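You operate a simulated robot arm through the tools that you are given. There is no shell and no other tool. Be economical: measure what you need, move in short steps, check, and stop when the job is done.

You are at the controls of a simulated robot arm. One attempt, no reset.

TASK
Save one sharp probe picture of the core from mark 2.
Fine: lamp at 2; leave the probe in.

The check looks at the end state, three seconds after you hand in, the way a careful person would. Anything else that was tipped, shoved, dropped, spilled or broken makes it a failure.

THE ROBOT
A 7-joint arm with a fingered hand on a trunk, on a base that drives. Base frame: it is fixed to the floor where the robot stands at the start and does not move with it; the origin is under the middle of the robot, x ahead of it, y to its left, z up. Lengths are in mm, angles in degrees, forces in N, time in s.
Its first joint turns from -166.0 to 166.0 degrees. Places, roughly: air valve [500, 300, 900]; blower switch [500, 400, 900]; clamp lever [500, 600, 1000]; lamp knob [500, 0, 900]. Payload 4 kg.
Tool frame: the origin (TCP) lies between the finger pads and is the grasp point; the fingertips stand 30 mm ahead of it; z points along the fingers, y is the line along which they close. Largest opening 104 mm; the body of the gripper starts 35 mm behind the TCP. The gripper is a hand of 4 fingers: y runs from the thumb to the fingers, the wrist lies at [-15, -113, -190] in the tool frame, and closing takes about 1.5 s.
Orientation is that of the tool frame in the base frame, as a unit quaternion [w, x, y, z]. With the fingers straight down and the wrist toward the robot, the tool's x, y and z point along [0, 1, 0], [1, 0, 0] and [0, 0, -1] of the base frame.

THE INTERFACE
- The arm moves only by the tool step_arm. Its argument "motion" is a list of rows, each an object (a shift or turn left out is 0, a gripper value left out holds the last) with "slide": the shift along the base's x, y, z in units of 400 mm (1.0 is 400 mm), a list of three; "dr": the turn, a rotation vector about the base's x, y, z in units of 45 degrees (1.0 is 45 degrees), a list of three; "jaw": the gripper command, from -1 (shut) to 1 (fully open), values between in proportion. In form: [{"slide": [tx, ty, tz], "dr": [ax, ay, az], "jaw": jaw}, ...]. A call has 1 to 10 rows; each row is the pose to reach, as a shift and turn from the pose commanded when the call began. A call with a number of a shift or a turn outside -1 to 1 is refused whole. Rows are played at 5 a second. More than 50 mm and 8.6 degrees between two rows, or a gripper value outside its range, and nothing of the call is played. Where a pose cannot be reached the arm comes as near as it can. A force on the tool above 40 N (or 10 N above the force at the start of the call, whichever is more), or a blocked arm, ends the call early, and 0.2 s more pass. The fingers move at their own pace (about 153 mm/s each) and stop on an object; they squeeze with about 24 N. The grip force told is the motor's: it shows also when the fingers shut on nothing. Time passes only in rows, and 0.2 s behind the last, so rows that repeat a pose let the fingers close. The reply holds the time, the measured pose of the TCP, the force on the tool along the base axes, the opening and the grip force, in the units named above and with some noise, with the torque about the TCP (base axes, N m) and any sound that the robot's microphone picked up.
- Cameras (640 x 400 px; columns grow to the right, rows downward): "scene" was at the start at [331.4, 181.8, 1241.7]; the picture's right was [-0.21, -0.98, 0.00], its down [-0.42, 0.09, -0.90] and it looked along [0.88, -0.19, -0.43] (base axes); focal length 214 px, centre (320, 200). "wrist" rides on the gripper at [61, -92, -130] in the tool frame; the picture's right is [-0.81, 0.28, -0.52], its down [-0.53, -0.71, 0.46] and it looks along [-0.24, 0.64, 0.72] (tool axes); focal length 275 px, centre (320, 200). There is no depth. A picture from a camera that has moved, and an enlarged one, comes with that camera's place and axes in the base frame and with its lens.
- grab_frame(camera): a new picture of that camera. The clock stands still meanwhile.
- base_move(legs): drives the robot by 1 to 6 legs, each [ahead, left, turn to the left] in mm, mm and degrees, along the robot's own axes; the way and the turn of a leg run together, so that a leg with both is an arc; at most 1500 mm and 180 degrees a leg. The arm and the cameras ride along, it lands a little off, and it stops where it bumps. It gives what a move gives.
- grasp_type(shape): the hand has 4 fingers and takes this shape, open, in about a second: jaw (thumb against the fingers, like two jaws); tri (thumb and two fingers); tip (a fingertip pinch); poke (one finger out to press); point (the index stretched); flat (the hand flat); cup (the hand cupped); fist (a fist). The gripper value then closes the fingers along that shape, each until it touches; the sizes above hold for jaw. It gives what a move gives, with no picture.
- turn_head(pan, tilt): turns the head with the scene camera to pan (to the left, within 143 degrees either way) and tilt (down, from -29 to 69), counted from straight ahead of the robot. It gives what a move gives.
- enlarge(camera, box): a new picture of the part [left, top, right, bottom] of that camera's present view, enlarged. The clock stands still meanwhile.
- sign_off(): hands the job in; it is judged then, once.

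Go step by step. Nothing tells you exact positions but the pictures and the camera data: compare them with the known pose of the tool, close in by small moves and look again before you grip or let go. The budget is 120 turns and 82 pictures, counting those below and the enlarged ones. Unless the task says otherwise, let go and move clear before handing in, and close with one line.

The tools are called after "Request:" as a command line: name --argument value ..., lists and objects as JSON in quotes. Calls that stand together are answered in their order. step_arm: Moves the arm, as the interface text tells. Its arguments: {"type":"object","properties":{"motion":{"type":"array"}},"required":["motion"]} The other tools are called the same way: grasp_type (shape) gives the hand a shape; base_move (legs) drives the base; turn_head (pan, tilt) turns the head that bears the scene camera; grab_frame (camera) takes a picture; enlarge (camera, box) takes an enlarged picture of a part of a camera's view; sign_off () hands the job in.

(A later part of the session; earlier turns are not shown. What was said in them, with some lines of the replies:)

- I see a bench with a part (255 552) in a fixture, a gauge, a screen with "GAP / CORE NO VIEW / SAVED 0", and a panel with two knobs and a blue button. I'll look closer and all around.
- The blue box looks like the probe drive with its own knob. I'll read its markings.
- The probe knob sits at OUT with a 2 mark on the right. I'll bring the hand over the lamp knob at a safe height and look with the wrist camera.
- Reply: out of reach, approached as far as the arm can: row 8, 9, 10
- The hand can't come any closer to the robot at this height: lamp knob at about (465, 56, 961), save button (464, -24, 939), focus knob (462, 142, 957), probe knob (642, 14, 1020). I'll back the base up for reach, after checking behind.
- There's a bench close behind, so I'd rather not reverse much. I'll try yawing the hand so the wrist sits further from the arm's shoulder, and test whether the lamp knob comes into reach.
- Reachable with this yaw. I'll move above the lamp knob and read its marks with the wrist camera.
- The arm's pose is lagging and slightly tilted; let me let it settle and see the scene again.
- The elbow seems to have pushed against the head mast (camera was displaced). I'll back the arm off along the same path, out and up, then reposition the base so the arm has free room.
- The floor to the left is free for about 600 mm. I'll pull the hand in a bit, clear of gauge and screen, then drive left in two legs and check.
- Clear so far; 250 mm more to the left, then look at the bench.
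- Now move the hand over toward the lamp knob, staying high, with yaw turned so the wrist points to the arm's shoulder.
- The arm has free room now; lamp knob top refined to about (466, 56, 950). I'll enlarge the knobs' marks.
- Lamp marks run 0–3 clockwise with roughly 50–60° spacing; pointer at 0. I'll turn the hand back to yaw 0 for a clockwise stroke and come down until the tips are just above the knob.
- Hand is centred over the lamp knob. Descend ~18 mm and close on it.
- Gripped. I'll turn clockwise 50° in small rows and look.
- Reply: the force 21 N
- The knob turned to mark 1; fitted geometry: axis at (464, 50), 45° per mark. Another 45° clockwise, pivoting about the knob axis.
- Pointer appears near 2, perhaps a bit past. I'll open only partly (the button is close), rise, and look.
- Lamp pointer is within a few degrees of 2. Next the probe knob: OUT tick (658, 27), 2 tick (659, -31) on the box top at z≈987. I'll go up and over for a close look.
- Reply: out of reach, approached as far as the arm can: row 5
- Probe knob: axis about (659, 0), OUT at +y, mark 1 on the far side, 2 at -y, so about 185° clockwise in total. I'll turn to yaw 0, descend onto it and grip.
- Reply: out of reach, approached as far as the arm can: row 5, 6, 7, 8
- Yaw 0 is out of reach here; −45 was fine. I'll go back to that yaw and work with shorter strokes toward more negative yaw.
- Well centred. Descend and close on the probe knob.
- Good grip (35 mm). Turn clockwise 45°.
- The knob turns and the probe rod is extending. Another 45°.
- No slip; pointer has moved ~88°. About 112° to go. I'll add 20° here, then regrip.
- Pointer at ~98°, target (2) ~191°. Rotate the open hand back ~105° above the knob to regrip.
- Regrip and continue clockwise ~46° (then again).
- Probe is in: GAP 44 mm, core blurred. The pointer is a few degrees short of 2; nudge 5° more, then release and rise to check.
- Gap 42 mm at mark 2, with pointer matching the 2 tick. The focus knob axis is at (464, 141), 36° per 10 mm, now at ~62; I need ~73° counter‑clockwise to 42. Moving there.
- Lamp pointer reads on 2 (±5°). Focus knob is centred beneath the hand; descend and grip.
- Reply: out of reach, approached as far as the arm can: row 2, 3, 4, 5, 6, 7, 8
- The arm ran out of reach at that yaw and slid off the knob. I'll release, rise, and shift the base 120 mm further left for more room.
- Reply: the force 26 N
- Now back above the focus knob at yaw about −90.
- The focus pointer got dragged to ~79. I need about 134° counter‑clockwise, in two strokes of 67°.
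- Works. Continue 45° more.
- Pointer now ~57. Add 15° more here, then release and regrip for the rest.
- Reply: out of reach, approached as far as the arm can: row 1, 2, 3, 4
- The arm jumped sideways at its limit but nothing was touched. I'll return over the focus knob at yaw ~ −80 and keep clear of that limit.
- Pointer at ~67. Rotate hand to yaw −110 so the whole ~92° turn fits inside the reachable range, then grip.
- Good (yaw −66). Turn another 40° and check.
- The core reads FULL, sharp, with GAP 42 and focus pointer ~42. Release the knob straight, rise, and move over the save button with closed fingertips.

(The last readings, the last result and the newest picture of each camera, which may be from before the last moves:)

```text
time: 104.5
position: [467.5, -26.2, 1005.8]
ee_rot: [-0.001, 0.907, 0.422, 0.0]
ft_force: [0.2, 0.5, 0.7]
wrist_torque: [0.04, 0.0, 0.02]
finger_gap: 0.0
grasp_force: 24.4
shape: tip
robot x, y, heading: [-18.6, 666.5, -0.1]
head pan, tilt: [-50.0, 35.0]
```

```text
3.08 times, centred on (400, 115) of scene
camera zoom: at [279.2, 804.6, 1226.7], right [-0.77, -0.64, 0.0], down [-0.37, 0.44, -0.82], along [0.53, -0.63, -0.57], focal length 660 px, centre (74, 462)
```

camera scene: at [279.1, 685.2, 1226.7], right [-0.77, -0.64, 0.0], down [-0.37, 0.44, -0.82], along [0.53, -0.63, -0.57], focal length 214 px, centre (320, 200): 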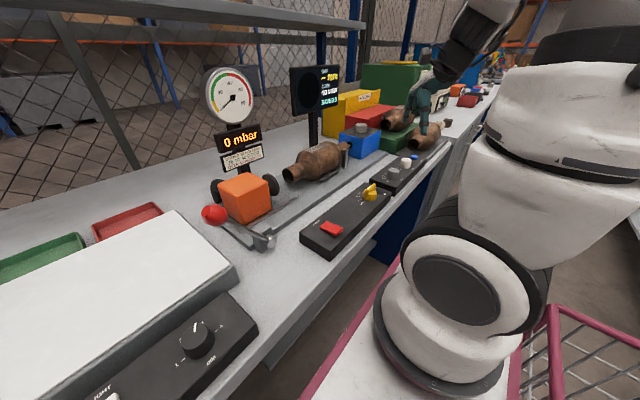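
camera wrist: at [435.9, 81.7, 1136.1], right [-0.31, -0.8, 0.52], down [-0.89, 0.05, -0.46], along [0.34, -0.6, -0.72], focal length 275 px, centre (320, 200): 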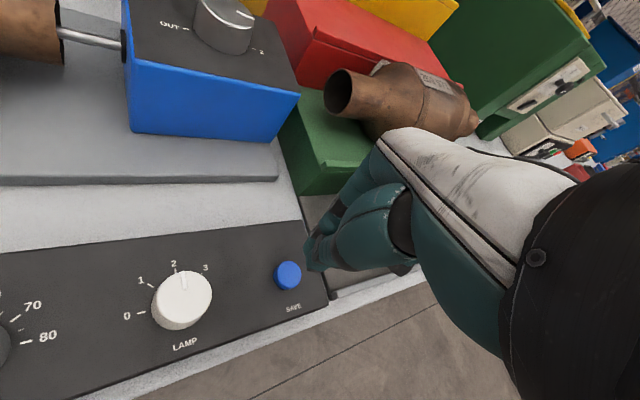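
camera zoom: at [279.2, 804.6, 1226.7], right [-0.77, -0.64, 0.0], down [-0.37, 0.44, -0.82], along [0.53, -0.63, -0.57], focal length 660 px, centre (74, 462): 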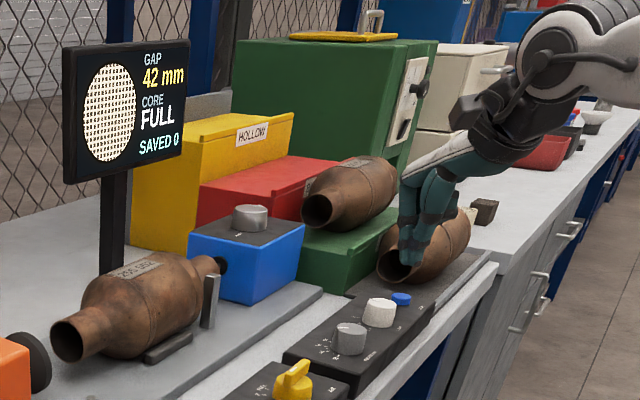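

Still FULL, lamp on 2, SAVED 0. Fingertips are right over the button; I'll check clearance to the part on the tray beside it before going down.

Request:
step_arm --motion '[{"slide": [-0.003, 0.001, -0.04]}, {"slide": [-0.003, 0.001, -0.062]}, {"slide": [-0.003, 0.001, -0.062]}]'

Request:
enlarge --camera "scene" --box '[395, 80, 475, 150]'

Request:
enlarge --camera "wrist" --box '[240, 160, 440, 320]'

```text
time: 105.3
position: [465.0, -24.9, 980.7]
ee_rot: [0.0, 0.907, 0.421, -0.001]
ft_force: [0.8, 0.5, -0.5]
wrist_torque: [0.0, 0.0, -0.02]
finger_gap: 0.1
grasp_force: 23.9
shape: tip
robot x, y, heading: [-20.0, 673.9, -0.4]
head pan, tilt: [-50.0, 35.0]
```

```text
5.71 times, centred on (435, 115) of scene
camera zoom: at [279.2, 804.6, 1226.7], right [-0.77, -0.64, 0.0], down [-0.37, 0.44, -0.82], along [0.53, -0.63, -0.57], focal length 1226 px, centre (-337, 686)
```

zoom: 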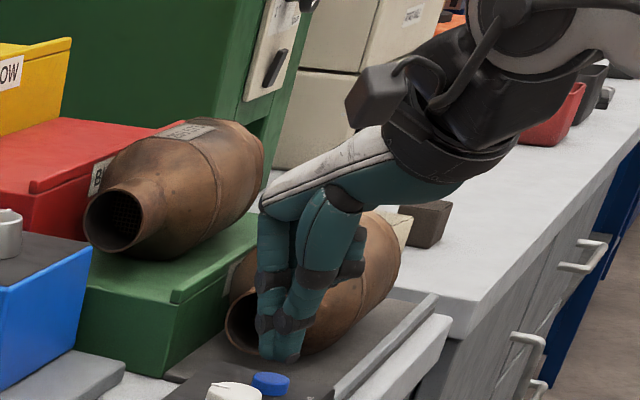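

```text
2.50 times, centred on (340, 240) of wrist
camera zoom: at [434.3, 82.9, 1111.5], right [-0.31, -0.8, 0.52], down [-0.89, 0.05, -0.46], along [0.34, -0.6, -0.72], focal length 688 px, centre (270, 100)
```

zoom: 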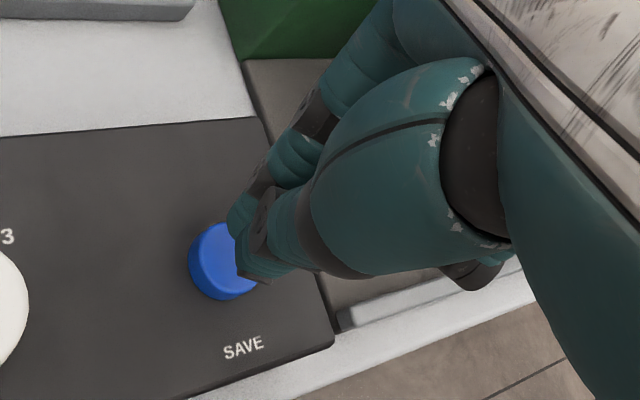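

Clearance to the tray part is fine (~40 mm). Press down slowly.

Request:
step_arm --motion '[{"slide": [0, 0, -0.01]}, {"slide": [0, 0, -0.018]}, {"slide": [0, 0, -0.024]}, {"slide": [0, 0, -0.03]}, {"slide": [0, 0, -0.03]}]'

Request:
enlarge --camera "scene" --box '[320, 50, 480, 180]'

```text
time: 106.5
position: [465.3, -24.6, 968.0]
ee_rot: [0.0, 0.907, 0.422, 0.0]
ft_force: [0.1, -0.4, 1.3]
wrist_torque: [-0.01, 0.02, -0.03]
finger_gap: 0.0
grasp_force: 23.6
shape: tip
robot x, y, heading: [-18.7, 669.4, 0.0]
head pan, tilt: [-50.0, 35.0]
```

```text
3.08 times, centred on (400, 115) of scene
camera zoom: at [279.1, 804.6, 1226.7], right [-0.77, -0.64, 0.0], down [-0.37, 0.44, -0.82], along [0.53, -0.63, -0.57], focal length 660 px, centre (74, 462)
```

zoom: 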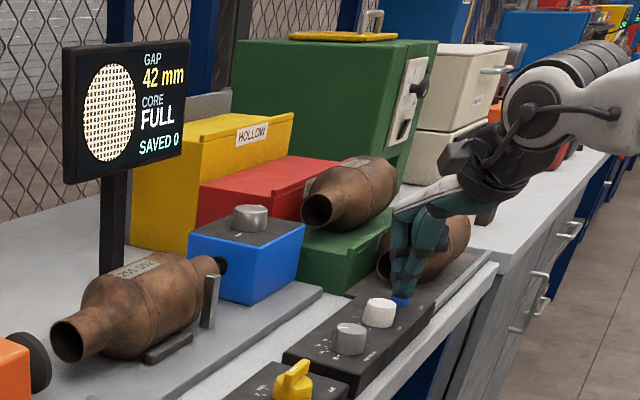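

Not yet in contact. Continue down a few more millimetres.

Request:
step_arm --motion '[{"slide": [0, 0, -0.006]}, {"slide": [0, 0, -0.012]}, {"slide": [0, 0, -0.018]}, {"slide": [0, 0, -0.018]}]'

Request:
enlarge --camera "scene" --box '[320, 50, 480, 180]'

```text
time: 107.5
position: [464.4, -24.3, 962.9]
ee_rot: [0.002, 0.906, 0.423, 0.0]
ft_force: [0.4, -3.9, 18.8]
wrist_torque: [-0.16, -0.2, -0.05]
finger_gap: 0.0
grasp_force: 24.6
shape: tip
robot x, y, heading: [-20.9, 673.8, -0.0]
head pan, tilt: [-50.0, 35.0]
heard: click
```

```text
3.08 times, centred on (400, 115) of scene
camera zoom: at [278.9, 805.0, 1226.7], right [-0.77, -0.64, 0.0], down [-0.37, 0.44, -0.82], along [0.53, -0.63, -0.57], focal length 660 px, centre (74, 462)
```

zoom: 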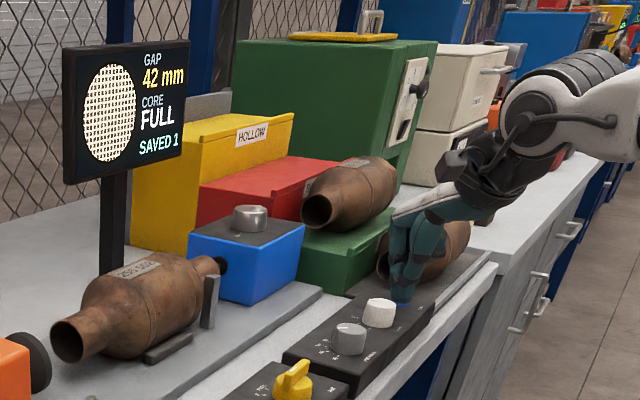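

A click and SAVED 1 with GAP 42 / FULL. Lift straight off and check the final state.

Request:
step_arm --motion '[{"slide": [0, 0, 0.03]}, {"slide": [0, 0, 0.1]}, {"slide": [0, 0, 0.2]}, {"slide": [0, 0, 0.3]}, {"slide": [0, 0.03, 0.4]}, {"slide": [0, 0.06, 0.48]}, {"slide": [0, 0.06, 0.48]}]'

Request:
grab_frame --camera "wrist"

Request:
enlarge --camera "scene" --box '[280, 50, 480, 210]'

Request:
enlarge --camera "wrist" --box '[100, 200, 340, 360]'

```text
time: 109.1
position: [464.0, -1.9, 1154.3]
ee_rot: [0.0, 0.906, 0.423, 0.0]
ft_force: [0.4, 0.0, 0.8]
wrist_torque: [0.01, 0.02, 0.0]
finger_gap: 0.0
grasp_force: 23.9
shape: tip
robot x, y, heading: [-20.6, 668.4, -0.2]
head pan, tilt: [-50.0, 35.0]
```

```text
12 pictures are left
camera wrist: at [434.4, 106.5, 1283.9], right [-0.31, -0.8, 0.52], down [-0.89, 0.05, -0.46], along [0.34, -0.6, -0.72], focal length 275 px, centre (320, 200)
```

wrist: 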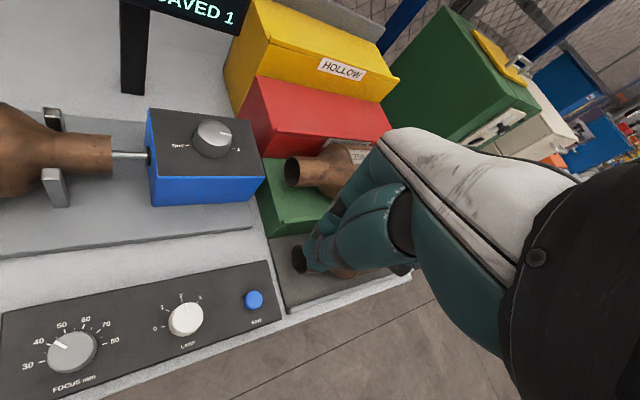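

```text
2.50 times, centred on (380, 130) of scene
camera zoom: at [279.2, 804.6, 1226.7], right [-0.77, -0.64, 0.0], down [-0.37, 0.44, -0.82], along [0.53, -0.63, -0.57], focal length 536 px, centre (170, 375)
```

zoom: 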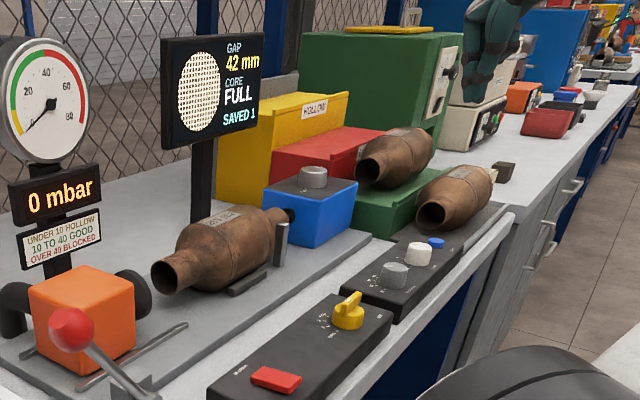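

```text
2.50 times, centred on (220, 280) of wrist
camera zoom: at [434.4, 106.5, 1283.9], right [-0.31, -0.8, 0.52], down [-0.89, 0.05, -0.46], along [0.34, -0.6, -0.72], focal length 688 px, centre (570, 0)
```

zoom: 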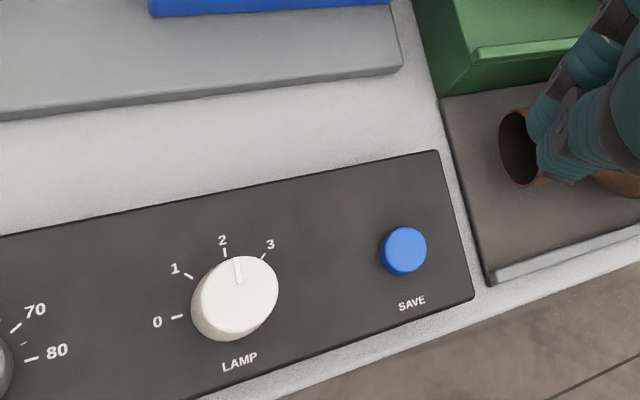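

The picture is saved (SAVED 1, CORE FULL, GAP 42), the lamp is at 2, the probe is still in at mark 2, nothing else is disturbed, and the hand is clear. Handing in.

Request:
sign_off

```text
The job is handed in.
```

One sharp probe picture of the core was saved from mark 2. The screen showed CORE FULL, GAP 42 mm and SAVED 1. The lamp is at 2, the probe is still in, and the hand is clear.
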